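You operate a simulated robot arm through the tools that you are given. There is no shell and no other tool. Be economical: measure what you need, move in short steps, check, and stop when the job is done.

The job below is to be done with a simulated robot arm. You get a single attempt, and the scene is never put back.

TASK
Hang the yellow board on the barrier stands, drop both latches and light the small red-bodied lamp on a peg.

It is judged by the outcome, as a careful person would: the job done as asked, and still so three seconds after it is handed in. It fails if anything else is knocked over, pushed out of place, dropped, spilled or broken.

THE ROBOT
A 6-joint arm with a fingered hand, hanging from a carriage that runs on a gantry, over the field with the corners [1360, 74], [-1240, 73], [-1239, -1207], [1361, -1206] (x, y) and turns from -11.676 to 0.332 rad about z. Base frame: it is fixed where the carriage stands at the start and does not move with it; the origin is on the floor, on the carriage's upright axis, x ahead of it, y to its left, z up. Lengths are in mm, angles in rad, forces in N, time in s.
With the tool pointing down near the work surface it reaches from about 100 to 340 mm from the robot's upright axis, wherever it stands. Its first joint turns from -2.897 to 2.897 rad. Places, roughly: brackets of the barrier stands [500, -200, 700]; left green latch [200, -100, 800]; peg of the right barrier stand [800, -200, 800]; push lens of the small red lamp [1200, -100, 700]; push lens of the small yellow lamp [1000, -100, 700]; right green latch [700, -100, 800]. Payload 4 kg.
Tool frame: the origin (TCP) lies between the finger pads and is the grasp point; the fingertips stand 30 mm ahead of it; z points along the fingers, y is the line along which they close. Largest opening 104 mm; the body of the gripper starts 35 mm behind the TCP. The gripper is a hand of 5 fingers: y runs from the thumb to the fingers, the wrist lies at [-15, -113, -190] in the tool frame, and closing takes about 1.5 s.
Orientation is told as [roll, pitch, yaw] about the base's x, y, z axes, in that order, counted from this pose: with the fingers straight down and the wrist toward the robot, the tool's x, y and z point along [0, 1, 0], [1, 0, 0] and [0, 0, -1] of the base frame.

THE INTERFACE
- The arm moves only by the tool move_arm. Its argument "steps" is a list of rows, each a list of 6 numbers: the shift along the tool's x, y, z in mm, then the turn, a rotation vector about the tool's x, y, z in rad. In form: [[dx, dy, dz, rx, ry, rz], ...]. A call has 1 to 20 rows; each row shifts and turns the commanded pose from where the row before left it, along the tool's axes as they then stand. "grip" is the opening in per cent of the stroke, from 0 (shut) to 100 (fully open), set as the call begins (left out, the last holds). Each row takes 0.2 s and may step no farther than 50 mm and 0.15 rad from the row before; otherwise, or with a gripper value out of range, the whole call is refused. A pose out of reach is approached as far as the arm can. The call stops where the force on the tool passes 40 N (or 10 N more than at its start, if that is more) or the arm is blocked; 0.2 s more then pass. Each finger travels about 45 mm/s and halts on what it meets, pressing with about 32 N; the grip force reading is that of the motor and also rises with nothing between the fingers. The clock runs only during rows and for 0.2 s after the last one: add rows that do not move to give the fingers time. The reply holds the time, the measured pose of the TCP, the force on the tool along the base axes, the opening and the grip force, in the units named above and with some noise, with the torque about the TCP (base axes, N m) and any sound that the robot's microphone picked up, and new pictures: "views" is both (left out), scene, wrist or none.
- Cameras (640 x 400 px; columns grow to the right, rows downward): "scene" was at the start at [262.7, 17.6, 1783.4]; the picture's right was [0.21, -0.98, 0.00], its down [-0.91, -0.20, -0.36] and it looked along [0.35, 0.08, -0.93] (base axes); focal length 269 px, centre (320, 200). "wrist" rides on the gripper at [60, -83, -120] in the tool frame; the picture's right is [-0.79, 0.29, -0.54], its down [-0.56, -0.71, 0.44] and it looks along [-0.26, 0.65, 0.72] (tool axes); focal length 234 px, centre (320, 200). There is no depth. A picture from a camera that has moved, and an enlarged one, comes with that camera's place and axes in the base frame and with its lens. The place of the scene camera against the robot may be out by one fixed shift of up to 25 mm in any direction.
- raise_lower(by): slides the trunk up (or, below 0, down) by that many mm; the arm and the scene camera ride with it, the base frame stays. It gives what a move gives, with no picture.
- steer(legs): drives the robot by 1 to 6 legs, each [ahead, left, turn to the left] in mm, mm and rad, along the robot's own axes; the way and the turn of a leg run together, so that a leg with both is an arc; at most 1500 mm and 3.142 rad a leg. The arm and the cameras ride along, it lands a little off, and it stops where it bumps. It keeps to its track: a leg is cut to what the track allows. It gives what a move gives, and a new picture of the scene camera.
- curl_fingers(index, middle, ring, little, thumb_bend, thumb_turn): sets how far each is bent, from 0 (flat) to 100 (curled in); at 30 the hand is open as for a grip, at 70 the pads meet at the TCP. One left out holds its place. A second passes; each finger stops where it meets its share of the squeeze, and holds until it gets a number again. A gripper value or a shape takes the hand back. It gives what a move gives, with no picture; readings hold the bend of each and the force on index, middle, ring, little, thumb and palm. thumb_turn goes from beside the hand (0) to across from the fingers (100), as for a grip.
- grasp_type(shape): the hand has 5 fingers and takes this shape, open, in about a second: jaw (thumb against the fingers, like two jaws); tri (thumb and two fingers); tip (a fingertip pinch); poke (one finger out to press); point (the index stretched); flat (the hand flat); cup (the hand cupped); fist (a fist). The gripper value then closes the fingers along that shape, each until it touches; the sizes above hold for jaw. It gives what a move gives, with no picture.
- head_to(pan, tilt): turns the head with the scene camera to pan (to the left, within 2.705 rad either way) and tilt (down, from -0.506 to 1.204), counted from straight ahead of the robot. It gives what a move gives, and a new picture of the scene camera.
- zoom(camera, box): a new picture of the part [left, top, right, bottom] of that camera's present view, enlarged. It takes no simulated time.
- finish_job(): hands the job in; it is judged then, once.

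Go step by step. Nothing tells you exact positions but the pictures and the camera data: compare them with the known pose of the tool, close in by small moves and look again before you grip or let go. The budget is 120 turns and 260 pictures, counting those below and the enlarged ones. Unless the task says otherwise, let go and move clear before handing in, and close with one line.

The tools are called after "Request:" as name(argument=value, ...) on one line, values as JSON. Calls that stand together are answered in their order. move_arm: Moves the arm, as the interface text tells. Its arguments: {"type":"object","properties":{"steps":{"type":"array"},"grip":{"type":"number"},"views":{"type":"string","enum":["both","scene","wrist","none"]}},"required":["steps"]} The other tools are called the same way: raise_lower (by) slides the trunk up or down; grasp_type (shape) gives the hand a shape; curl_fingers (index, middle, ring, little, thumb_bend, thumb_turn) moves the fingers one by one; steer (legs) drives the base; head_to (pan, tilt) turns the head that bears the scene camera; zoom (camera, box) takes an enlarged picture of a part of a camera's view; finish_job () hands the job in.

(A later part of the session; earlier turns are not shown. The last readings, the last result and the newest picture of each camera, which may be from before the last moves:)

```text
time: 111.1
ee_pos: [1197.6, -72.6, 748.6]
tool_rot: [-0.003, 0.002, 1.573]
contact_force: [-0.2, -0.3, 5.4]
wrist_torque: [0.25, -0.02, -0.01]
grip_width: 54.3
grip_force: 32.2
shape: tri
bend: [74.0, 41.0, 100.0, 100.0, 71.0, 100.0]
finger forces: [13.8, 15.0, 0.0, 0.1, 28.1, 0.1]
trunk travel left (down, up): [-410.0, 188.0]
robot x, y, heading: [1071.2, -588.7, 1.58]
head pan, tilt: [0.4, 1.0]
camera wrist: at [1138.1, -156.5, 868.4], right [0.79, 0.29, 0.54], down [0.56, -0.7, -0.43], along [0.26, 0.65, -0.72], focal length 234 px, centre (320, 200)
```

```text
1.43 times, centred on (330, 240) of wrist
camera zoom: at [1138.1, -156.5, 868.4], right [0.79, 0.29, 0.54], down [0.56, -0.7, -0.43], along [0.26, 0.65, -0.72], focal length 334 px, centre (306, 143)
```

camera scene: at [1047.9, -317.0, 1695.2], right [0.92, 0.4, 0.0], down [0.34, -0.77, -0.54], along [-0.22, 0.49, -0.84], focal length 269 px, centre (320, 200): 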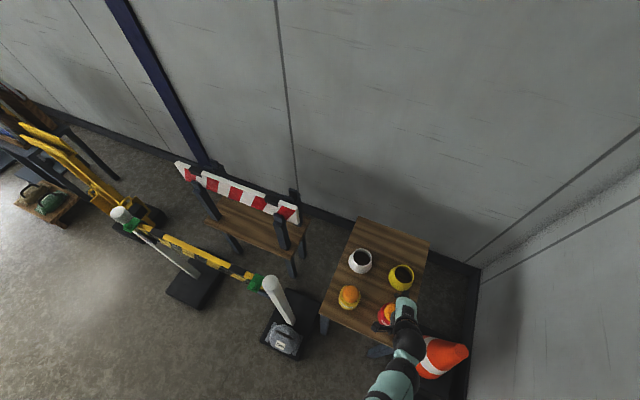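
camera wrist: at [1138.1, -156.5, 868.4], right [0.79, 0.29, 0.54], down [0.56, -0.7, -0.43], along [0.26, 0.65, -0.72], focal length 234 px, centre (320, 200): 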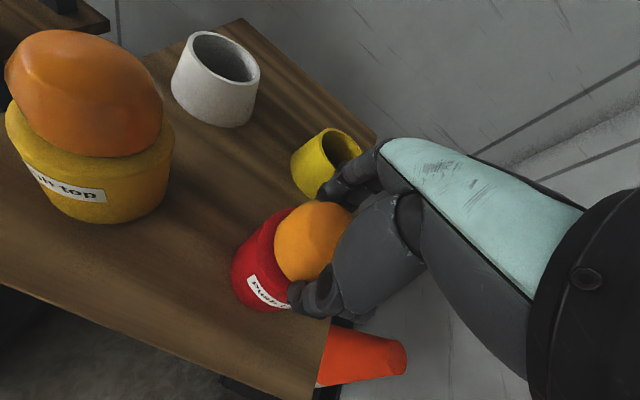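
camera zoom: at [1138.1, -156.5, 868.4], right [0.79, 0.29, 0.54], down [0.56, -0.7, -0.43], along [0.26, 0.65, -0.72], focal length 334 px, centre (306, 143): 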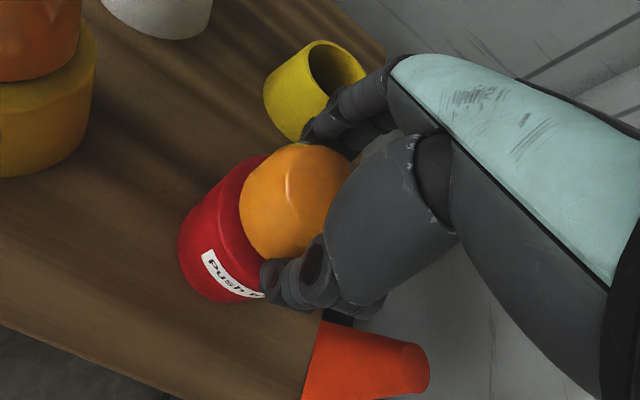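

The grip holds on the lens (54 mm, 32 N). Lifting a little to test.

Request:
move_arm(steps=[[0, 0, -5, 0, 0, 0], [0, 0, -5, 0, 0, 0], [0, 0, -10, 0, 0, 0], [0, 0, -15, 0, 0, 0], [0, 0, -15, 0, 0, 0]], views="both")

Request:
zoom(camera="wrist", box=[180, 100, 480, 380])

Request:
zoom(camera="scene", box=[310, 230, 450, 370])

```text
time: 112.3
ee_pos: [1195.5, -74.5, 798.1]
tool_rot: [0.001, 0.001, 1.572]
contact_force: [0.6, -0.5, -2.1]
wrist_torque: [-0.06, 0.0, 0.02]
grip_width: 54.1
grip_force: 31.5
shape: tri
bend: [74.0, 41.0, 100.0, 100.0, 71.0, 100.0]
finger forces: [13.8, 14.7, 0.0, 0.0, 28.0, 0.1]
trunk travel left (down, up): [-410.0, 188.0]
robot x, y, heading: [1072.0, -585.6, 1.586]
head pan, tilt: [0.4, 1.0]
camera scene: at [1047.9, -317.0, 1695.1], right [0.92, 0.4, 0.0], down [0.34, -0.77, -0.54], along [-0.22, 0.49, -0.84], focal length 269 px, centre (320, 200)
camera wrist: at [1137.3, -157.5, 918.2], right [0.79, 0.29, 0.54], down [0.56, -0.71, -0.43], along [0.26, 0.65, -0.72], focal length 234 px, centre (320, 200)
```

scene: 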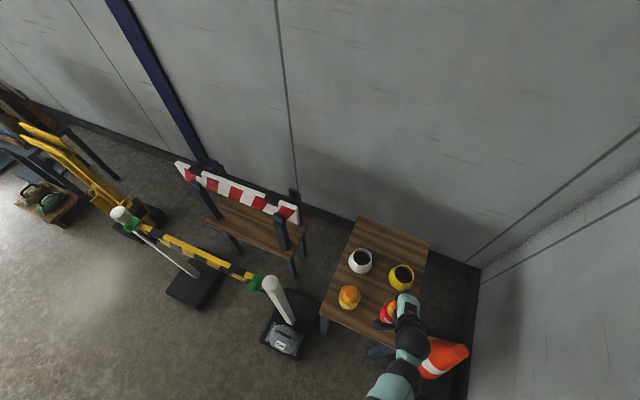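
wrist: 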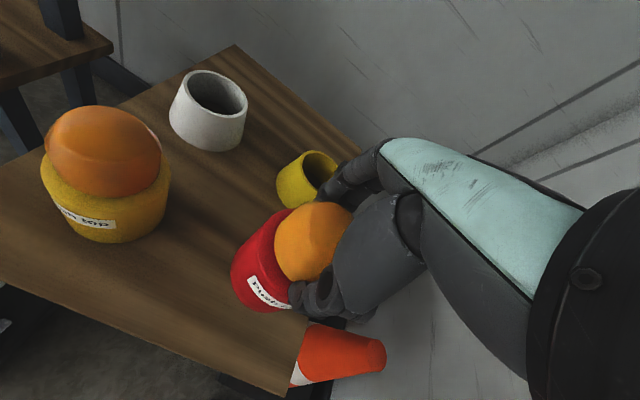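

```text
1.43 times, centred on (330, 240) of wrist
camera zoom: at [1137.3, -157.5, 918.2], right [0.79, 0.29, 0.54], down [0.56, -0.71, -0.43], along [0.26, 0.65, -0.72], focal length 334 px, centre (306, 143)
```

zoom: 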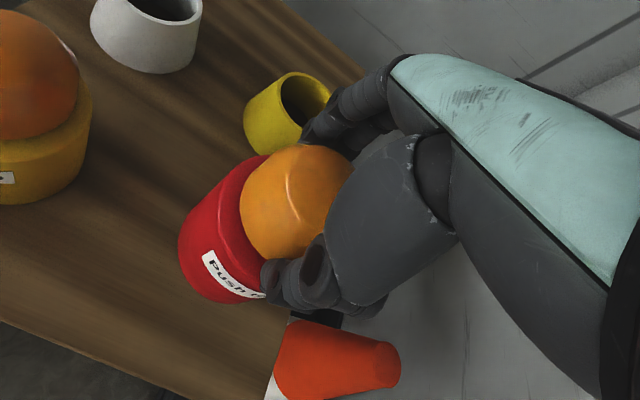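

```text
2.86 times, centred on (380, 300) of scene
camera zoom: at [1047.9, -317.0, 1695.1], right [0.92, 0.4, 0.0], down [0.34, -0.77, -0.54], along [-0.22, 0.49, -0.84], focal length 770 px, centre (149, -86)
```

zoom: 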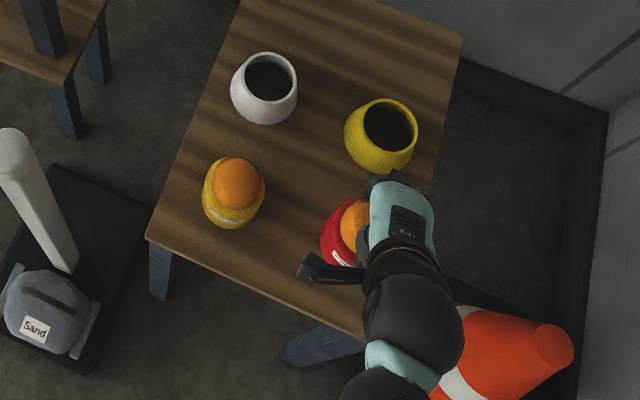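

The lamp is lifted (≈2 N) and upright. I'll raise it and move to where the wrist camera can see the right post's cap.

Request:
raise_lower(by=185)

Request:
steer(legs=[[-135, 245, 0]])

Request:
move_arm(steps=[[0, 0, -40, 0, 0, 0], [0, 0, -40, 0, 0, 0]], views="wrist")

Request:
zoom(camera="wrist", box=[40, 100, 280, 300])

```text
time: 114.3
ee_pos: [1197.4, -73.1, 982.6]
tool_rot: [0.001, 0.002, 1.573]
contact_force: [-0.6, -0.2, -2.8]
wrist_torque: [-0.01, -0.02, 0.0]
grip_width: 53.8
grip_force: 32.2
shape: tri
bend: [74.0, 41.0, 100.0, 100.0, 71.0, 100.0]
finger forces: [13.8, 14.6, 0.0, 0.1, 28.1, 0.0]
trunk travel left (down, up): [-595.0, 3.0]
robot x, y, heading: [1069.2, -582.1, 1.584]
head pan, tilt: [0.4, 1.0]
```

```text
time: 116.3
ee_pos: [957.1, -211.9, 982.5]
tool_rot: [-0.001, 0.002, 1.57]
contact_force: [0.4, -0.7, -2.9]
wrist_torque: [-0.02, -0.01, -0.02]
grip_width: 53.9
grip_force: 31.9
shape: tri
bend: [74.0, 41.0, 100.0, 100.0, 71.0, 100.0]
finger forces: [13.8, 14.7, 0.0, 0.1, 28.3, 0.1]
trunk travel left (down, up): [-595.0, 3.0]
robot x, y, heading: [828.5, -724.8, 1.581]
head pan, tilt: [0.4, 1.0]
camera scene: at [809.1, -454.3, 1880.2], right [0.92, 0.4, 0.0], down [0.34, -0.77, -0.54], along [-0.22, 0.5, -0.84], focal length 269 px, centre (320, 200)
```

scene: 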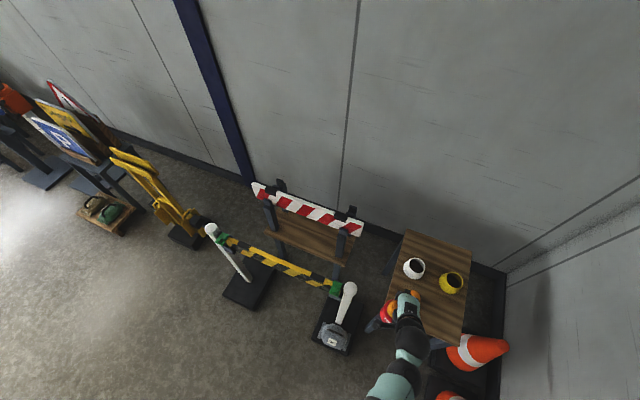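

```text
time: 116.9
ee_pos: [959.4, -211.1, 1061.4]
tool_rot: [0.0, 0.003, 1.573]
contact_force: [0.2, 0.0, -3.5]
wrist_torque: [0.0, 0.02, 0.04]
grip_width: 53.8
grip_force: 32.1
shape: tri
bend: [74.0, 41.0, 100.0, 100.0, 71.0, 100.0]
finger forces: [13.6, 14.6, 0.1, 0.0, 28.1, 0.0]
trunk travel left (down, up): [-595.0, 3.0]
robot x, y, heading: [830.9, -724.2, 1.576]
head pan, tilt: [0.4, 1.0]
camera wrist: at [899.7, -294.1, 1182.8], right [0.79, 0.29, 0.54], down [0.56, -0.71, -0.43], along [0.26, 0.64, -0.72], focal length 234 px, centre (320, 200)
```

wrist: 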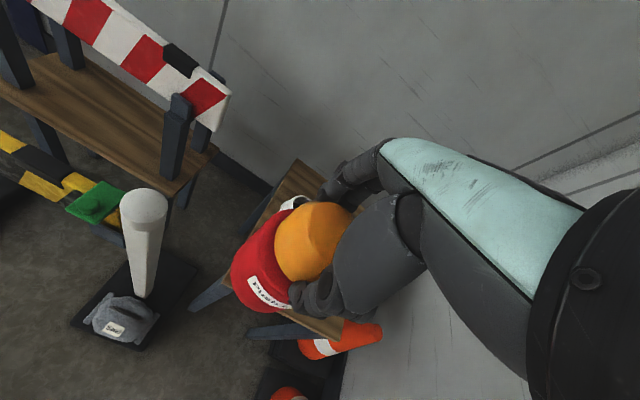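

```text
2.00 times, centred on (160, 200) of wrist
camera zoom: at [899.7, -294.1, 1182.8], right [0.79, 0.29, 0.54], down [0.56, -0.71, -0.43], along [0.26, 0.64, -0.72], focal length 468 px, centre (640, 200)
```

zoom: 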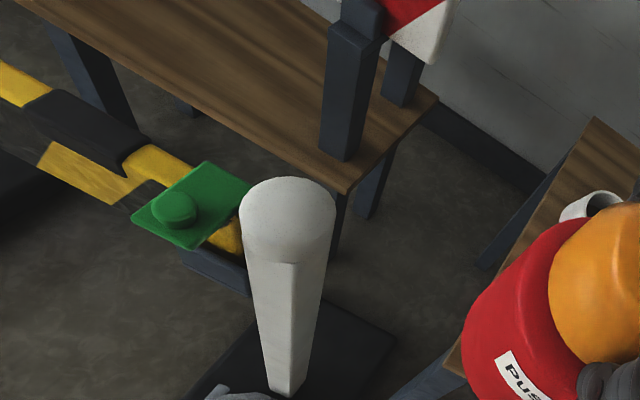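

Request:
raise_lower(by=-90)

Request:
move_arm(steps=[[0, 0, 0, 0, 0, 0]], views="wrist")

Request:
zoom(camera="wrist", box=[20, 60, 260, 260])

```text
time: 118.1
ee_pos: [959.0, -209.4, 972.9]
tool_rot: [-0.002, 0.0, 1.572]
contact_force: [-0.1, -0.1, -2.1]
wrist_torque: [-0.02, -0.01, 0.0]
grip_width: 53.7
grip_force: 32.0
shape: tri
bend: [74.0, 41.0, 100.0, 100.0, 71.0, 100.0]
finger forces: [13.6, 14.7, 0.1, 0.0, 28.1, 0.0]
trunk travel left (down, up): [-505.0, 93.0]
robot x, y, heading: [832.0, -723.0, 1.58]
head pan, tilt: [0.4, 1.0]
```

```text
time: 118.5
ee_pos: [957.6, -211.1, 973.0]
tool_rot: [-0.002, 0.001, 1.573]
contact_force: [-0.2, 0.9, -3.0]
wrist_torque: [0.01, -0.03, -0.01]
grip_width: 53.9
grip_force: 32.3
shape: tri
bend: [74.0, 41.0, 100.0, 100.0, 71.0, 100.0]
finger forces: [13.7, 14.7, 0.0, 0.1, 28.1, 0.1]
trunk travel left (down, up): [-505.0, 93.0]
robot x, y, heading: [827.3, -724.9, 1.582]
head pan, tilt: [0.4, 1.0]
camera wrist: at [899.9, -293.8, 1092.8], right [0.79, 0.29, 0.54], down [0.56, -0.71, -0.43], along [0.26, 0.65, -0.72], focal length 234 px, centre (320, 200)
```

wrist: 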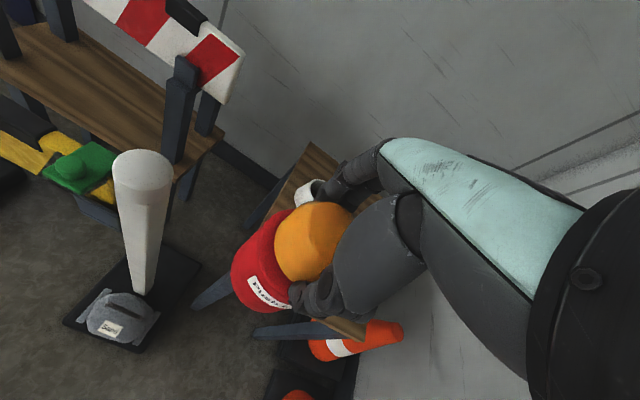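

```text
2.00 times, centred on (140, 160) of wrist
camera zoom: at [899.9, -293.8, 1092.8], right [0.79, 0.29, 0.54], down [0.56, -0.71, -0.43], along [0.26, 0.65, -0.72], focal length 468 px, centre (680, 280)
```

zoom: 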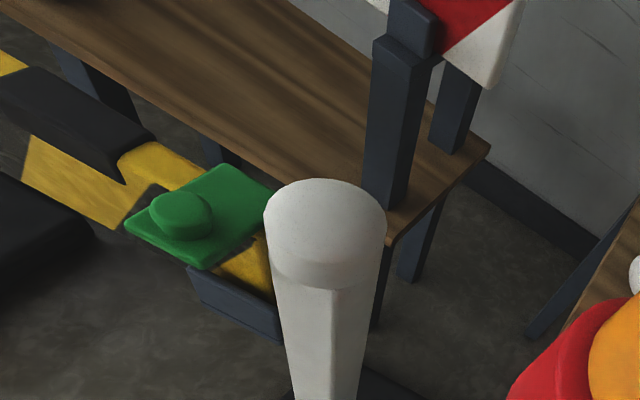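

The cap of the right post is at about (812, -181, top ≈870), 56 mm wide; the lamp axis sits ≈(-3, +2) from the TCP with its base ≈99 mm below. Moving above the cap.

Request:
raise_lower(by=50)

Request:
steer(legs=[[27, 142, 0]])

Request:
move_arm(steps=[[0, 0, 0, 0, 0, 0]], views="wrist")

Request:
zoom(camera="wrist", box=[180, 140, 420, 340])

Request:
zoom(camera="scene", box=[310, 230, 450, 370])

```text
time: 119.4
ee_pos: [960.1, -209.9, 1022.9]
tool_rot: [-0.001, 0.002, 1.57]
contact_force: [0.4, -0.6, -3.5]
wrist_torque: [-0.02, 0.01, 0.01]
grip_width: 53.9
grip_force: 31.9
shape: tri
bend: [74.0, 41.0, 100.0, 100.0, 71.0, 100.0]
finger forces: [13.7, 14.7, 0.1, 0.0, 28.1, 0.0]
trunk travel left (down, up): [-555.0, 43.0]
robot x, y, heading: [828.7, -723.2, 1.581]
head pan, tilt: [0.4, 1.0]
```

```text
time: 120.8
ee_pos: [821.4, -185.4, 1023.1]
tool_rot: [-0.002, 0.001, 1.567]
contact_force: [0.3, -0.7, -2.7]
wrist_torque: [0.01, -0.02, -0.02]
grip_width: 53.9
grip_force: 32.5
shape: tri
bend: [74.0, 41.0, 100.0, 100.0, 71.0, 100.0]
finger forces: [13.7, 14.7, 0.0, 0.0, 28.0, 0.1]
trunk travel left (down, up): [-555.0, 43.0]
robot x, y, heading: [691.9, -695.9, 1.575]
head pan, tilt: [0.4, 1.0]
camera scene: at [670.8, -428.8, 1840.1], right [0.92, 0.4, 0.0], down [0.33, -0.77, -0.54], along [-0.21, 0.5, -0.84], focal length 269 px, centre (320, 200)
```

scene: 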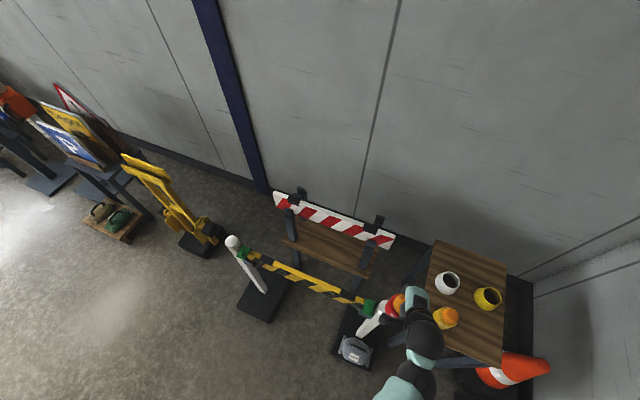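

```text
time: 121.2
ee_pos: [822.0, -185.7, 1021.7]
tool_rot: [0.001, 0.001, 1.567]
contact_force: [0.0, -0.6, -2.4]
wrist_torque: [0.01, 0.01, 0.02]
grip_width: 53.7
grip_force: 31.8
shape: tri
bend: [74.0, 41.0, 100.0, 100.0, 71.0, 100.0]
finger forces: [13.7, 14.7, 0.1, 0.0, 28.1, 0.0]
trunk travel left (down, up): [-555.0, 43.0]
robot x, y, heading: [691.5, -700.5, 1.575]
head pan, tilt: [0.4, 1.0]
camera wrist: at [762.0, -268.6, 1142.6], right [0.79, 0.29, 0.54], down [0.56, -0.71, -0.43], along [0.26, 0.64, -0.72], focal length 234 px, centre (320, 200)
```

wrist: 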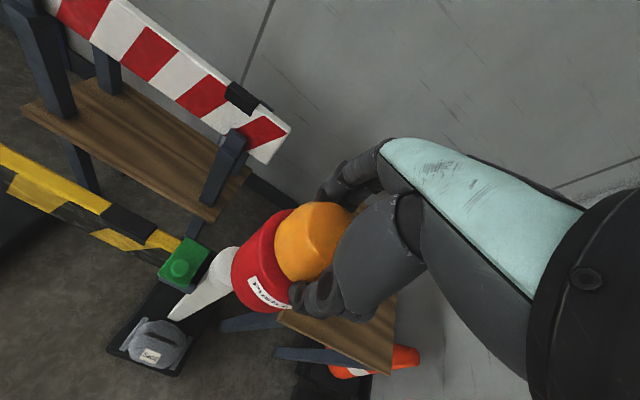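

```text
2.00 times, centred on (300, 240) of wrist
camera zoom: at [762.0, -268.6, 1142.6], right [0.79, 0.29, 0.54], down [0.56, -0.71, -0.43], along [0.26, 0.64, -0.72], focal length 468 px, centre (360, 120)
```

zoom: 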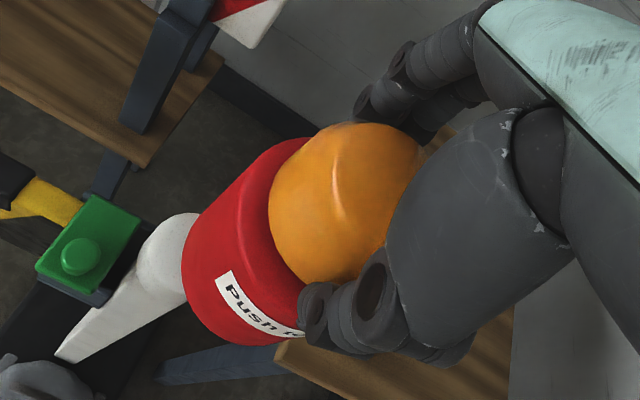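

```text
2.86 times, centred on (380, 300) of scene
camera zoom: at [670.8, -428.8, 1840.2], right [0.92, 0.4, 0.0], down [0.33, -0.77, -0.54], along [-0.21, 0.5, -0.84], focal length 770 px, centre (149, -86)
```

zoom: 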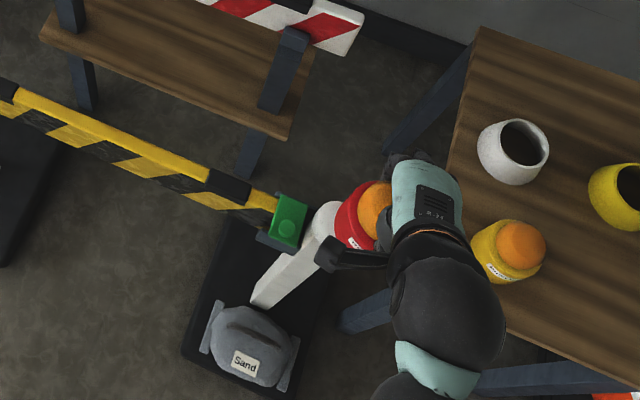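

Cross-checking several views puts the cap at (801, -169), top ≈845, 64 mm wide (the earlier two-view estimate was too high). Shifting over it and lowering to just above.

Request:
move_arm(steps=[[9, 7, 0, 0, 0, 0], [8.5, 7.7, 0, 0, 0, 0], [0, 0, 25, 0, 0, 0], [0, 0, 20, 0, 0, 0]], views="wrist")

Request:
zoom(camera="wrist", box=[160, 160, 360, 360])

Request:
head_to(pan=-0.5, tilt=0.9)

Request:
head_to(pan=0.6, tilt=1.1)

```text
time: 122.2
ee_pos: [804.8, -171.3, 977.6]
tool_rot: [-0.003, 0.0, 1.568]
contact_force: [-0.2, 0.1, -2.0]
wrist_torque: [-0.02, 0.01, 0.02]
grip_width: 53.8
grip_force: 32.0
shape: tri
bend: [74.0, 41.0, 100.0, 100.0, 71.0, 100.0]
finger forces: [13.6, 14.5, 0.0, 0.0, 28.0, 0.1]
trunk travel left (down, up): [-555.0, 43.0]
robot x, y, heading: [690.9, -696.2, 1.58]
head pan, tilt: [0.4, 1.0]
camera wrist: at [745.8, -254.0, 1098.3], right [0.79, 0.29, 0.54], down [0.56, -0.71, -0.43], along [0.26, 0.65, -0.72], focal length 234 px, centre (320, 200)
```

wrist: 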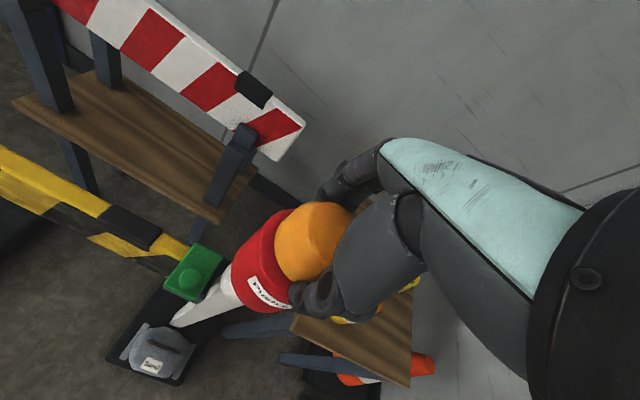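

```text
2.00 times, centred on (260, 260) of wrist
camera zoom: at [745.8, -254.0, 1098.3], right [0.79, 0.29, 0.54], down [0.56, -0.71, -0.43], along [0.26, 0.65, -0.72], focal length 468 px, centre (440, 80)
```

zoom: 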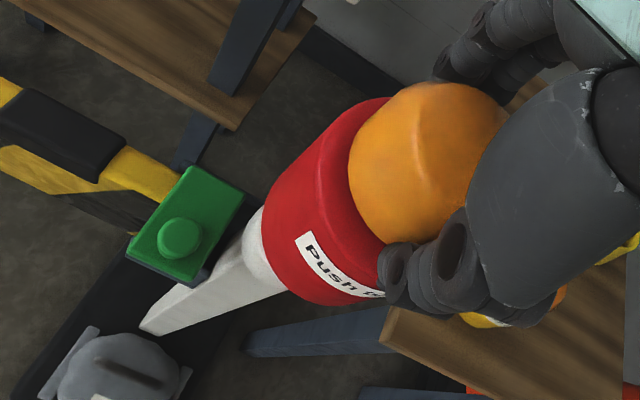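

```text
time: 123.4
ee_pos: [804.5, -169.5, 978.1]
tool_rot: [-0.002, 0.002, 1.566]
contact_force: [-0.2, -0.5, -3.0]
wrist_torque: [-0.01, -0.02, 0.03]
grip_width: 53.9
grip_force: 31.7
shape: tri
bend: [74.0, 41.0, 100.0, 100.0, 71.0, 100.0]
finger forces: [13.6, 14.6, 0.0, 0.0, 28.0, 0.0]
trunk travel left (down, up): [-555.0, 43.0]
robot x, y, heading: [691.9, -693.5, 1.576]
head pan, tilt: [-0.499, 0.901]
camera scene: at [734.0, -426.2, 1847.4], right [0.88, -0.47, 0.0], down [-0.37, -0.69, -0.62], along [0.29, 0.55, -0.78], focal length 269 px, centre (320, 200)
```

scene: 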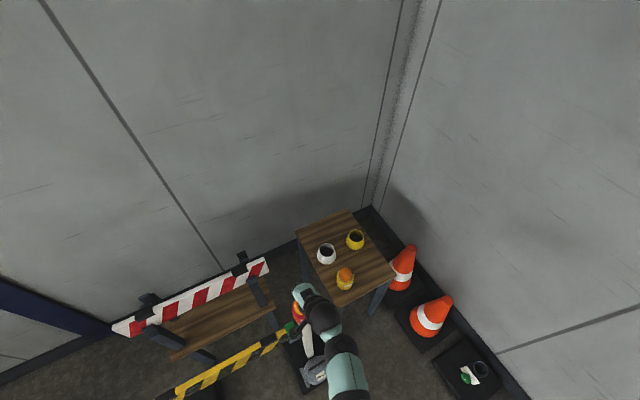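

```text
time: 124.7
ee_pos: [805.6, -171.5, 978.7]
tool_rot: [-0.001, 0.003, 1.568]
contact_force: [0.2, -0.5, -3.7]
wrist_torque: [-0.01, -0.01, -0.03]
grip_width: 53.7
grip_force: 32.2
shape: tri
bend: [74.0, 41.0, 100.0, 100.0, 71.0, 100.0]
finger forces: [13.6, 14.6, 0.1, 0.0, 28.0, 0.1]
trunk travel left (down, up): [-555.0, 43.0]
robot x, y, heading: [691.0, -697.7, 1.576]
head pan, tilt: [0.6, 1.1]
camera scene: at [662.4, -440.9, 1833.6], right [0.82, 0.57, 0.0], down [0.51, -0.73, -0.45], along [-0.26, 0.37, -0.89], focal length 269 px, centre (320, 200)
```

scene: 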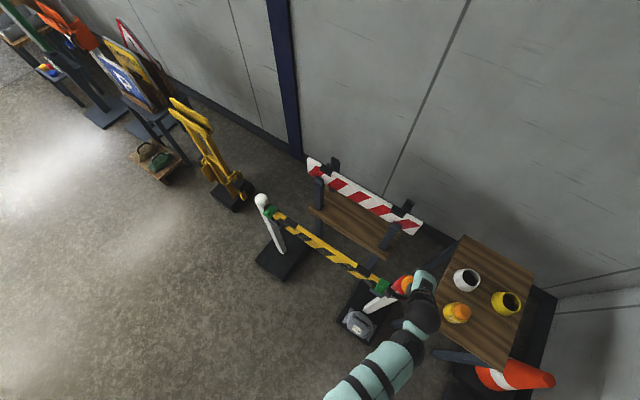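

Post axis and lamp axis line up in the picture. Lowering in small steps.

Request:
raise_lower(by=-28)

Request:
raise_lower(by=-8)

Request:
move_arm(steps=[[0, 0, 4, 0, 0, 0], [0, 0, 4, 0, 0, 0]], views="wrist")

Request:
zoom(camera="wrist", box=[160, 160, 360, 360])

```text
time: 125.4
ee_pos: [805.3, -171.4, 950.2]
tool_rot: [-0.001, 0.002, 1.565]
contact_force: [0.1, 0.1, -2.9]
wrist_torque: [-0.02, -0.03, 0.01]
grip_width: 53.8
grip_force: 32.2
shape: tri
bend: [74.0, 41.0, 100.0, 100.0, 71.0, 100.0]
finger forces: [13.6, 14.7, 0.0, 0.2, 28.0, 0.0]
trunk travel left (down, up): [-527.0, 71.0]
robot x, y, heading: [690.3, -699.6, 1.58]
head pan, tilt: [0.6, 1.1]
```

```text
time: 126.0
ee_pos: [805.8, -170.1, 943.0]
tool_rot: [-0.001, 0.002, 1.567]
contact_force: [-0.1, 0.5, -3.4]
wrist_torque: [0.0, 0.02, -0.01]
grip_width: 53.8
grip_force: 32.1
shape: tri
bend: [74.0, 41.0, 100.0, 100.0, 71.0, 100.0]
finger forces: [13.6, 14.7, 0.0, 0.0, 28.0, 0.1]
trunk travel left (down, up): [-519.0, 79.0]
robot x, y, heading: [690.2, -699.9, 1.577]
head pan, tilt: [0.6, 1.1]
```

```text
time: 126.6
ee_pos: [805.7, -170.2, 935.6]
tool_rot: [-0.003, 0.003, 1.567]
contact_force: [1.0, 0.6, -3.5]
wrist_torque: [0.02, 0.04, -0.01]
grip_width: 54.0
grip_force: 32.0
shape: tri
bend: [74.0, 41.0, 100.0, 100.0, 71.0, 100.0]
finger forces: [13.7, 14.5, 0.0, 0.0, 28.0, 0.0]
trunk travel left (down, up): [-519.0, 79.0]
robot x, y, heading: [690.8, -702.2, 1.573]
head pan, tilt: [0.6, 1.1]
camera wrist: at [746.3, -254.3, 1054.8], right [0.79, 0.29, 0.54], down [0.56, -0.71, -0.43], along [0.26, 0.65, -0.72], focal length 234 px, centre (320, 200)
```

wrist: 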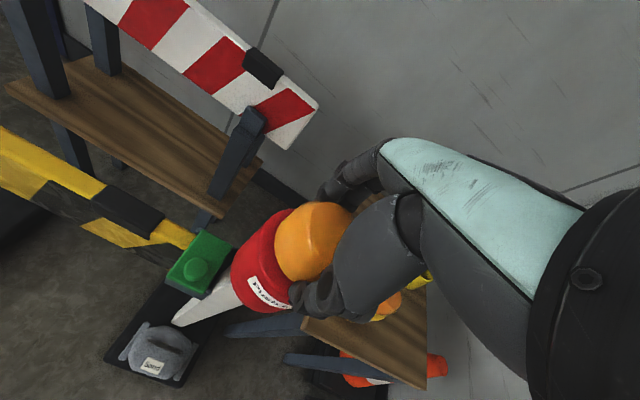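

```text
2.00 times, centred on (260, 260) of wrist
camera zoom: at [746.3, -254.3, 1054.8], right [0.79, 0.29, 0.54], down [0.56, -0.71, -0.43], along [0.26, 0.65, -0.72], focal length 468 px, centre (440, 80)
```

zoom: 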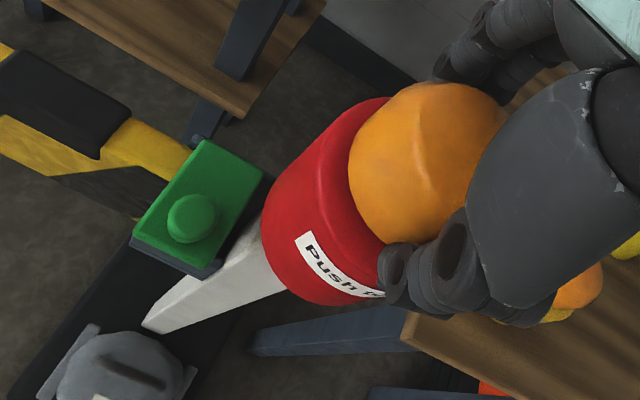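

The cap has disappeared inside the lamp base with no contact force, so it is going on. Continuing down gently.

Request:
move_arm(steps=[[0, 0, 3, 0, 0, 0], [0, 0, 3, 0, 0, 0], [0, 0, 3, 0, 0, 0], [0, 0, 3, 0, 0, 0]], views="none")

Request:
move_arm(steps=[[0, 0, 3, 0, 0, 0], [0, 0, 3, 0, 0, 0]], views="wrist")

Request:
zoom(camera="wrist", box=[160, 160, 360, 360])

```text
time: 127.6
ee_pos: [805.9, -171.6, 922.0]
tool_rot: [-0.003, 0.003, 1.568]
contact_force: [0.6, 0.2, -1.8]
wrist_torque: [0.0, 0.01, 0.01]
grip_width: 53.9
grip_force: 32.3
shape: tri
bend: [74.0, 41.0, 100.0, 100.0, 71.0, 100.0]
finger forces: [13.7, 14.5, 0.0, 0.0, 28.0, 0.1]
trunk travel left (down, up): [-519.0, 79.0]
robot x, y, heading: [687.8, -700.7, 1.576]
head pan, tilt: [0.6, 1.1]
```

```text
time: 128.2
ee_pos: [805.2, -171.1, 915.9]
tool_rot: [-0.004, 0.002, 1.567]
contact_force: [-0.7, 0.4, -4.0]
wrist_torque: [0.0, -0.01, -0.01]
grip_width: 53.7
grip_force: 31.8
shape: tri
bend: [74.0, 41.0, 100.0, 100.0, 71.0, 100.0]
finger forces: [13.7, 14.4, 0.1, 0.0, 28.1, 0.0]
trunk travel left (down, up): [-519.0, 79.0]
robot x, y, heading: [691.9, -697.6, 1.578]
head pan, tilt: [0.6, 1.1]
camera wrist: at [746.0, -254.0, 1036.3], right [0.79, 0.29, 0.54], down [0.56, -0.71, -0.43], along [0.26, 0.65, -0.72], focal length 234 px, centre (320, 200)
```

wrist: 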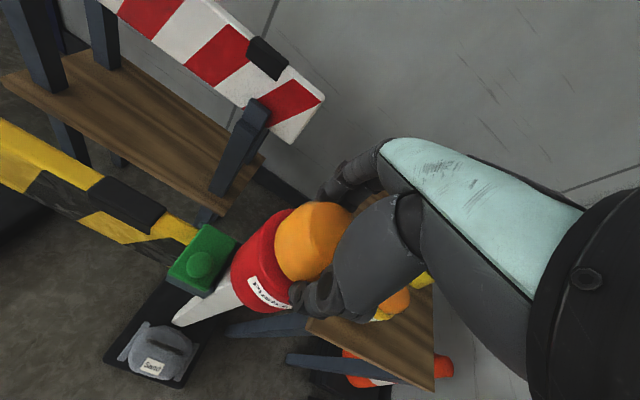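

```text
2.00 times, centred on (260, 260) of wrist
camera zoom: at [746.0, -254.0, 1036.3], right [0.79, 0.29, 0.54], down [0.56, -0.71, -0.43], along [0.26, 0.65, -0.72], focal length 468 px, centre (440, 80)
```

zoom: 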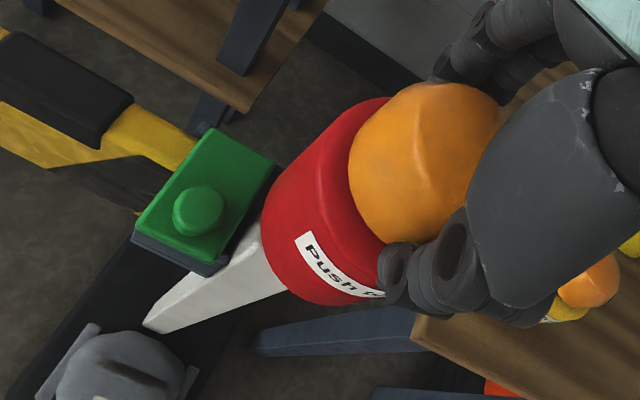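

Request:
move_arm(steps=[[0, 0, 3, 0, 0, 0], [0, 0, 3, 0, 0, 0], [0, 0, 3, 0, 0, 0]], views="wrist")

Request:
zoom(camera="wrist", box=[160, 160, 360, 360])

Request:
zoom(camera="scene", box=[340, 240, 460, 360])

```text
time: 129.0
ee_pos: [806.8, -169.9, 909.3]
tool_rot: [-0.003, -0.004, 1.566]
contact_force: [-0.7, -5.0, 14.9]
wrist_torque: [-0.12, 0.06, 0.04]
grip_width: 53.1
grip_force: 31.4
shape: tri
bend: [74.0, 42.0, 100.0, 100.0, 71.0, 100.0]
finger forces: [13.1, 14.0, 0.0, 0.2, 34.3, 0.0]
trunk travel left (down, up): [-519.0, 79.0]
robot x, y, heading: [691.9, -697.5, 1.579]
head pan, tilt: [0.6, 1.1]
camera wrist: at [746.3, -253.2, 1029.0], right [0.79, 0.28, 0.55], down [0.56, -0.71, -0.44], along [0.26, 0.65, -0.72], focal length 234 px, centre (320, 200)
```

wrist: 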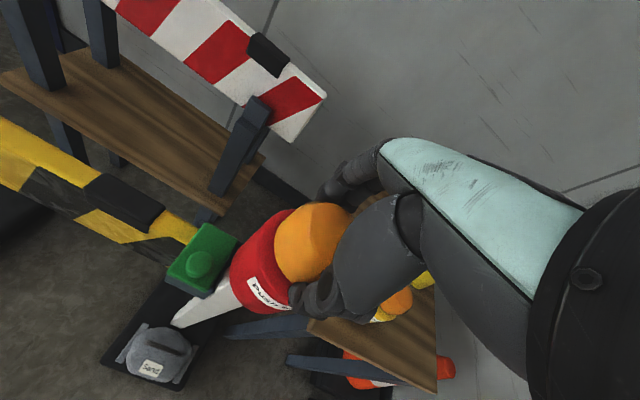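

```text
2.00 times, centred on (260, 260) of wrist
camera zoom: at [746.3, -253.2, 1029.0], right [0.79, 0.28, 0.55], down [0.56, -0.71, -0.44], along [0.26, 0.65, -0.72], focal length 468 px, centre (440, 80)
```

zoom: 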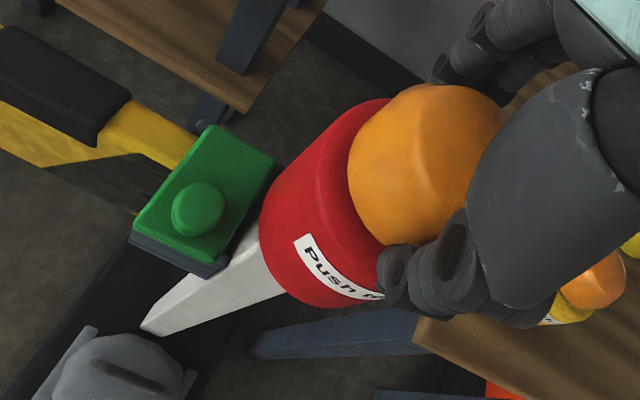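

```text
3.33 times, centred on (400, 300) of scene
camera zoom: at [662.3, -441.0, 1798.0], right [0.82, 0.57, 0.0], down [0.51, -0.73, -0.45], along [-0.26, 0.37, -0.89], focal length 898 px, centre (53, -133)
```

zoom: 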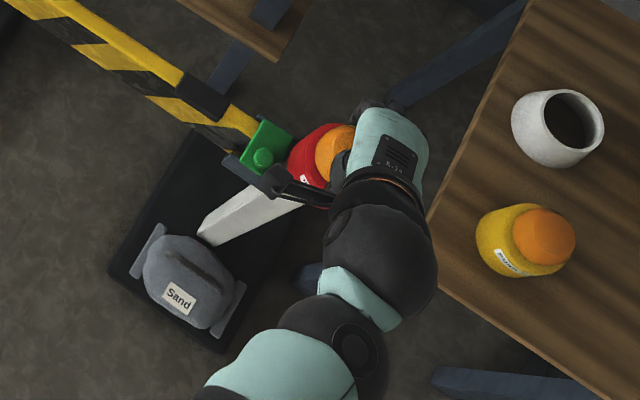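

The lamp has landed on the cap (≈18 N, on axis). Easing off slightly and opening.

Request:
move_arm(steps=[[0, 0, -2, 0, 0, 0], [0, 0, 0, 0, 0, 0]], views="none")

Request:
move_arm(steps=[[0, 0, 0, 0, 0, 0], [0, 0, 0, 0, 0, 0], [0, 0, 0, 0, 0, 0], [0, 0, 0, 0, 0, 0], [0, 0, 0, 0, 0, 0], [0, 0, 0, 0, 0, 0], [0, 0, 0, 0, 0, 0]], grip=100, views="wrist")

Request:
zoom(camera="wrist", box=[160, 160, 360, 360])

```text
time: 129.6
ee_pos: [806.2, -170.2, 910.0]
tool_rot: [-0.001, 0.0, 1.566]
contact_force: [0.4, 0.8, 1.5]
wrist_torque: [0.25, -0.03, 0.0]
grip_width: 53.4
grip_force: 31.9
shape: tri
bend: [74.0, 41.0, 100.0, 100.0, 71.0, 100.0]
finger forces: [15.0, 16.5, 0.0, 0.0, 30.4, 0.1]
trunk travel left (down, up): [-519.0, 79.0]
robot x, y, heading: [691.6, -698.3, 1.578]
head pan, tilt: [0.6, 1.1]
```

```text
time: 131.2
ee_pos: [804.5, -170.9, 909.7]
tool_rot: [-0.003, 0.001, 1.566]
contact_force: [0.2, 0.4, 0.8]
wrist_torque: [-0.01, -0.03, -0.02]
grip_width: 103.8
grip_force: 0.0
shape: tri
bend: [30.0, 30.0, 99.0, 99.0, 30.0, 97.0]
finger forces: [0.1, 0.0, 0.0, 0.0, 0.0, 0.0]
trunk travel left (down, up): [-519.0, 79.0]
robot x, y, heading: [690.0, -695.3, 1.58]
head pan, tilt: [0.6, 1.1]
camera wrist: at [745.9, -253.9, 1029.5], right [0.79, 0.29, 0.54], down [0.56, -0.71, -0.43], along [0.26, 0.65, -0.72], focal length 234 px, centre (320, 200)
```

wrist: 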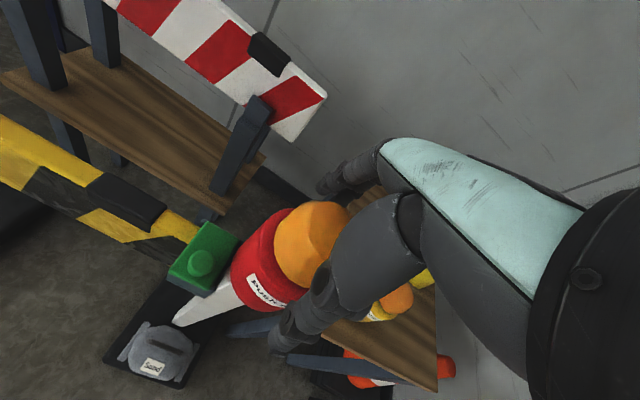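

```text
2.00 times, centred on (260, 260) of wrist
camera zoom: at [745.9, -253.9, 1029.5], right [0.79, 0.29, 0.54], down [0.56, -0.71, -0.43], along [0.26, 0.65, -0.72], focal length 468 px, centre (440, 80)
```

zoom: 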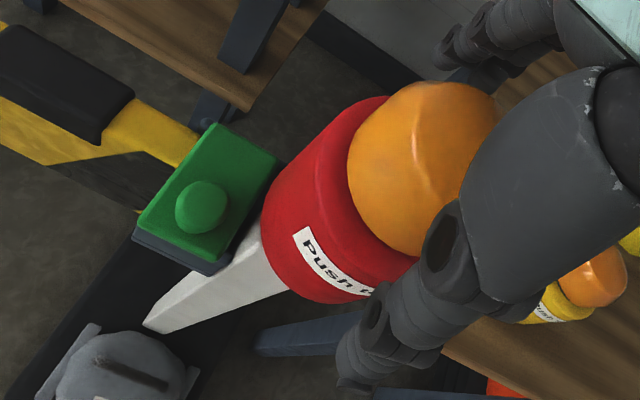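

The lamp stands on the cap by itself. Raising the hand, taking the poke shape and viewing before pressing the lens from above.

Request:
raise_lower(by=75)

Request:
grasp_type(shape="poke")

Request:
move_arm(steps=[[0, 0, 0, 0, 0, 0]], views="both")

Request:
zoom(camera="wrist", box=[180, 140, 400, 340])

Request:
zoom(camera="scene", box=[340, 240, 460, 360])

```text
time: 132.3
ee_pos: [805.2, -170.7, 985.1]
tool_rot: [-0.001, 0.002, 1.567]
contact_force: [1.1, 0.3, 0.5]
wrist_torque: [0.02, -0.01, -0.01]
grip_width: 103.7
grip_force: 0.0
shape: tri
bend: [30.0, 30.0, 99.0, 99.0, 30.0, 97.0]
finger forces: [0.0, 0.1, 0.0, 0.0, 0.0, 0.0]
trunk travel left (down, up): [-594.0, 4.0]
robot x, y, heading: [691.3, -697.6, 1.579]
head pan, tilt: [0.6, 1.1]
```

```text
time: 133.2
ee_pos: [805.7, -169.9, 985.8]
tool_rot: [-0.002, 0.001, 1.568]
contact_force: [0.1, -0.1, -0.5]
wrist_torque: [-0.02, 0.03, 0.0]
grip_width: 0.0
grip_force: 0.0
shape: poke
bend: [70.0, 70.0, 99.0, 99.0, 100.0, 100.0]
finger forces: [0.0, 0.1, 0.0, 0.0, 0.1, 0.0]
trunk travel left (down, up): [-594.0, 4.0]
robot x, y, heading: [695.7, -702.0, 1.579]
head pan, tilt: [0.6, 1.1]
```

```text
time: 133.6
ee_pos: [805.0, -169.9, 985.8]
tool_rot: [-0.003, 0.002, 1.567]
contact_force: [-0.2, 0.0, 0.0]
wrist_torque: [-0.01, 0.0, -0.01]
grip_width: 0.1
grip_force: 0.0
shape: poke
bend: [70.0, 70.0, 99.0, 99.0, 100.0, 100.0]
finger forces: [0.1, 0.1, 0.0, 0.1, 0.0, 0.1]
trunk travel left (down, up): [-594.0, 4.0]
robot x, y, heading: [689.5, -698.8, 1.573]
head pan, tilt: [0.6, 1.1]
camera scene: at [662.3, -440.9, 1872.6], right [0.82, 0.57, 0.0], down [0.51, -0.73, -0.45], along [-0.26, 0.37, -0.89], focal length 269 px, centre (320, 200)
camera wrist: at [745.9, -253.9, 1104.5], right [0.79, 0.29, 0.54], down [0.56, -0.71, -0.43], along [0.26, 0.65, -0.72], focal length 234 px, centre (320, 200)
```

scene: 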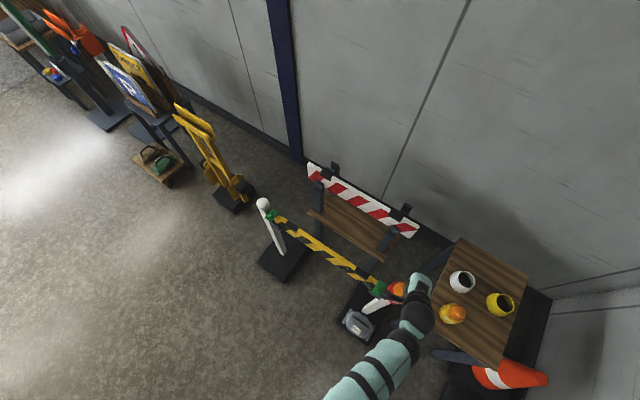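
wrist: 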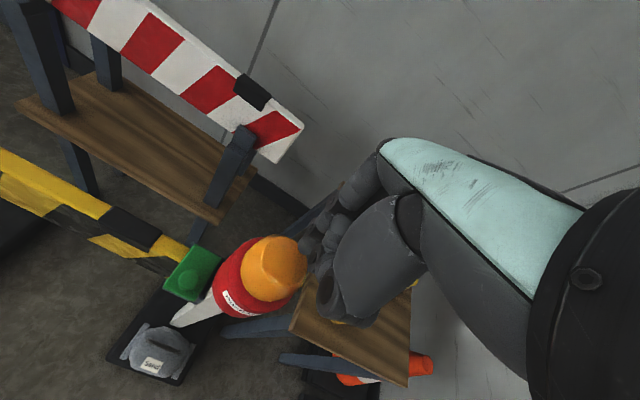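

```text
2.00 times, centred on (290, 240) of wrist
camera zoom: at [745.9, -253.9, 1104.5], right [0.79, 0.29, 0.54], down [0.56, -0.71, -0.43], along [0.26, 0.65, -0.72], focal length 468 px, centre (380, 120)
```

zoom: 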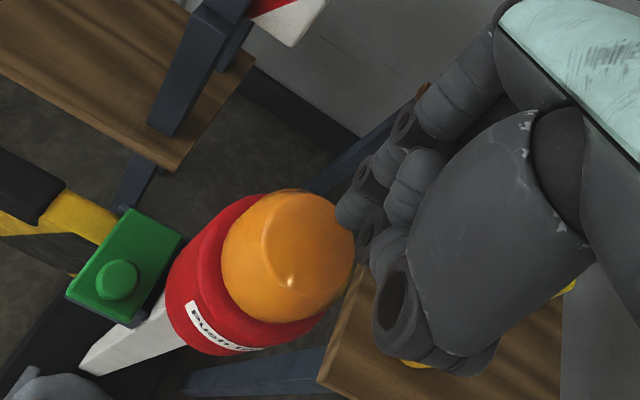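

```text
3.33 times, centred on (400, 300) of scene
camera zoom: at [662.3, -440.9, 1872.6], right [0.82, 0.57, 0.0], down [0.51, -0.73, -0.45], along [-0.26, 0.37, -0.89], focal length 898 px, centre (53, -133)
```

zoom: 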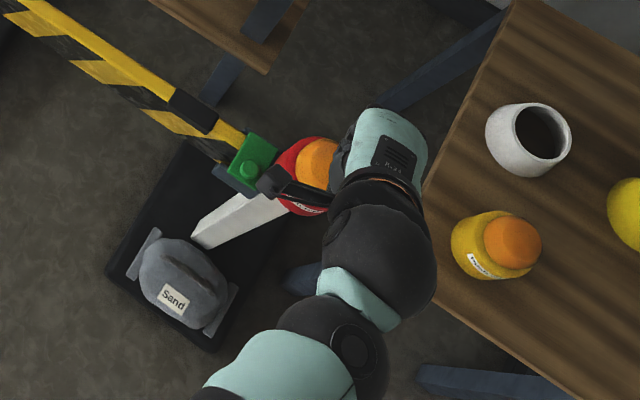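

Fingertips lie about 33 mm ahead of the TCP; the lens top is near (803, -170, 928). Shifting over it and pressing down in small steps.

Request:
move_arm(steps=[[8, -4, 0, 0, 0, 0], [0, 0, 8, 0, 0, 0], [0, 0, 5, 0, 0, 0], [0, 0, 3, 0, 0, 0]], views="wrist")

Request:
zoom(camera="wrist", box=[180, 140, 400, 340])

```text
time: 134.6
ee_pos: [797.9, -174.0, 967.8]
tool_rot: [-0.002, 0.001, 1.566]
contact_force: [0.6, -0.4, 0.2]
wrist_torque: [0.01, 0.02, 0.0]
grip_width: 0.2
grip_force: 0.1
shape: poke
bend: [70.0, 70.0, 99.0, 99.0, 100.0, 100.0]
finger forces: [0.0, 0.0, 0.1, 0.0, 0.0, 0.0]
trunk travel left (down, up): [-594.0, 4.0]
robot x, y, heading: [694.3, -700.8, 1.581]
head pan, tilt: [0.6, 1.1]
camera wrist: at [738.2, -257.8, 1087.9], right [0.79, 0.29, 0.54], down [0.56, -0.71, -0.43], along [0.26, 0.64, -0.72], focal length 234 px, centre (320, 200)
```

wrist: 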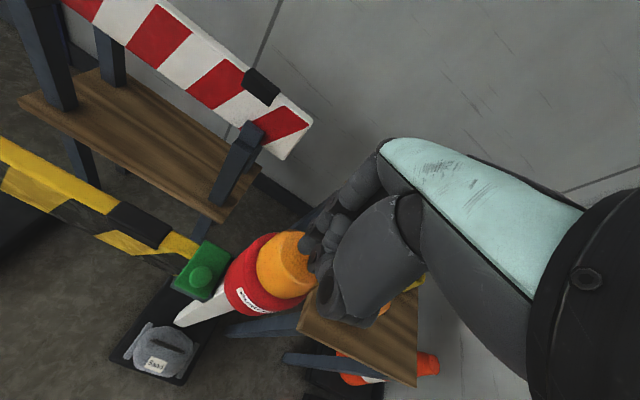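

```text
2.00 times, centred on (290, 240) of wrist
camera zoom: at [738.2, -257.8, 1087.9], right [0.79, 0.29, 0.54], down [0.56, -0.71, -0.43], along [0.26, 0.64, -0.72], focal length 468 px, centre (380, 120)
```

zoom: 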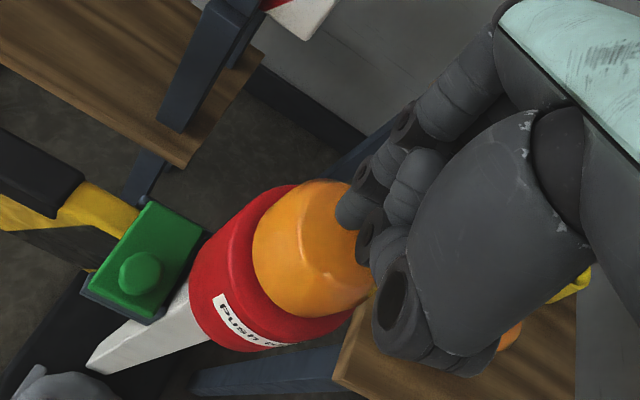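

Request:
move_arm(steps=[[0, 0, 3, 0, 0, 0], [0, 0, 3, 0, 0, 0], [0, 0, 2, 0, 0, 0], [0, 0, 2, 0, 0, 0], [0, 0, 2, 0, 0, 0]], views="wrist")

Request:
zoom(camera="wrist", box=[180, 140, 400, 340])

```text
time: 135.8
ee_pos: [797.7, -174.1, 955.7]
tool_rot: [-0.001, -0.002, 1.566]
contact_force: [0.6, 0.6, 0.8]
wrist_torque: [0.01, -0.01, 0.0]
grip_width: 0.2
grip_force: 0.0
shape: poke
bend: [70.0, 70.0, 99.0, 99.0, 100.0, 100.0]
finger forces: [0.1, 0.0, 0.1, 0.1, 0.0, 0.0]
trunk travel left (down, up): [-594.0, 4.0]
robot x, y, heading: [694.1, -697.4, 1.577]
head pan, tilt: [0.6, 1.1]
camera wrist: at [738.5, -257.4, 1076.1], right [0.79, 0.29, 0.54], down [0.56, -0.71, -0.43], along [0.26, 0.65, -0.72], focal length 234 px, centre (320, 200)
```

wrist: 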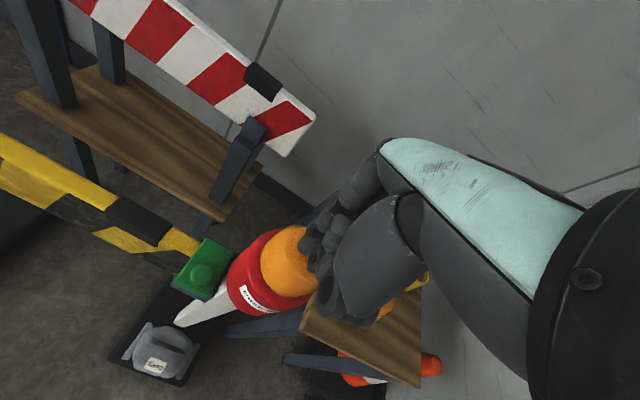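

```text
2.00 times, centred on (290, 240) of wrist
camera zoom: at [738.5, -257.4, 1076.1], right [0.79, 0.29, 0.54], down [0.56, -0.71, -0.43], along [0.26, 0.65, -0.72], focal length 468 px, centre (380, 120)
```

zoom: 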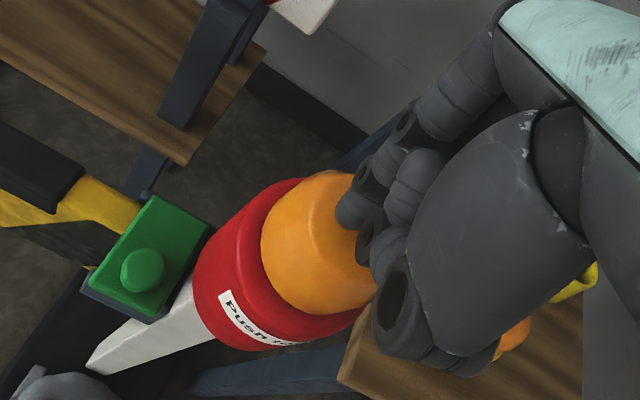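

Request:
move_arm(steps=[[0, 0, 2, 0, 0, 0], [0, 0, 2, 0, 0, 0], [0, 0, 2, 0, 0, 0], [0, 0, 2, 0, 0, 0]], views="none")

Request:
move_arm(steps=[[0, 0, 2, 0, 0, 0], [0, 0, 2, 0, 0, 0]], views="wrist")

Request:
zoom(camera="wrist", box=[180, 140, 400, 340])

```text
time: 136.8
ee_pos: [798.0, -173.6, 949.0]
tool_rot: [-0.001, -0.004, 1.568]
contact_force: [-0.9, 0.0, 5.7]
wrist_torque: [-0.05, -0.03, 0.0]
grip_width: 0.0
grip_force: 0.1
shape: poke
bend: [70.0, 70.0, 99.0, 99.0, 100.0, 100.0]
finger forces: [0.0, 5.5, 0.0, 0.1, 0.1, 0.1]
trunk travel left (down, up): [-594.0, 4.0]
robot x, y, heading: [687.0, -697.6, 1.581]
head pan, tilt: [0.6, 1.1]
heard: click
```

```text
time: 137.4
ee_pos: [798.7, -171.2, 947.3]
tool_rot: [-0.002, -0.006, 1.566]
contact_force: [-1.1, -5.2, 26.3]
wrist_torque: [-0.12, 0.0, -0.04]
grip_width: 0.1
grip_force: 0.0
shape: poke
bend: [70.0, 70.0, 99.0, 99.0, 100.0, 100.0]
finger forces: [13.7, 14.0, 0.1, 0.0, 0.0, 0.0]
trunk travel left (down, up): [-594.0, 4.0]
robot x, y, heading: [690.0, -698.2, 1.575]
head pan, tilt: [0.6, 1.1]
camera wrist: at [738.1, -255.9, 1066.8], right [0.79, 0.28, 0.55], down [0.56, -0.71, -0.44], along [0.26, 0.65, -0.71], focal length 234 px, centre (320, 200)
```

wrist: 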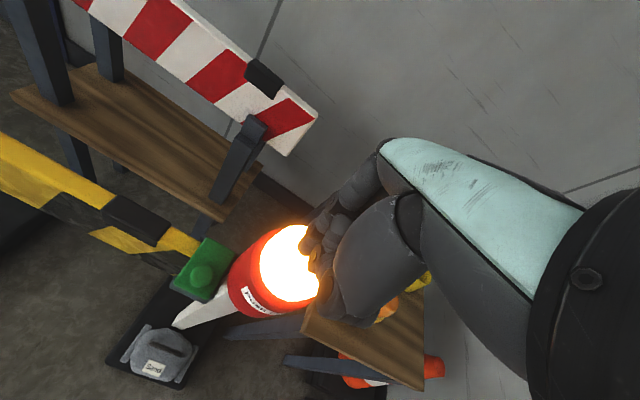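

```text
2.00 times, centred on (290, 240) of wrist
camera zoom: at [738.1, -255.9, 1066.8], right [0.79, 0.28, 0.55], down [0.56, -0.71, -0.44], along [0.26, 0.65, -0.71], focal length 468 px, centre (380, 120)
```

zoom: 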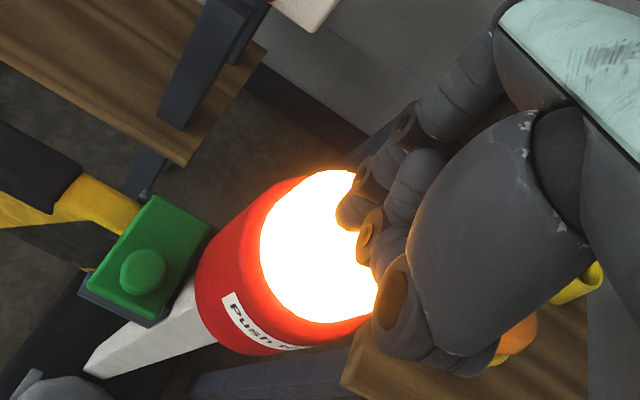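

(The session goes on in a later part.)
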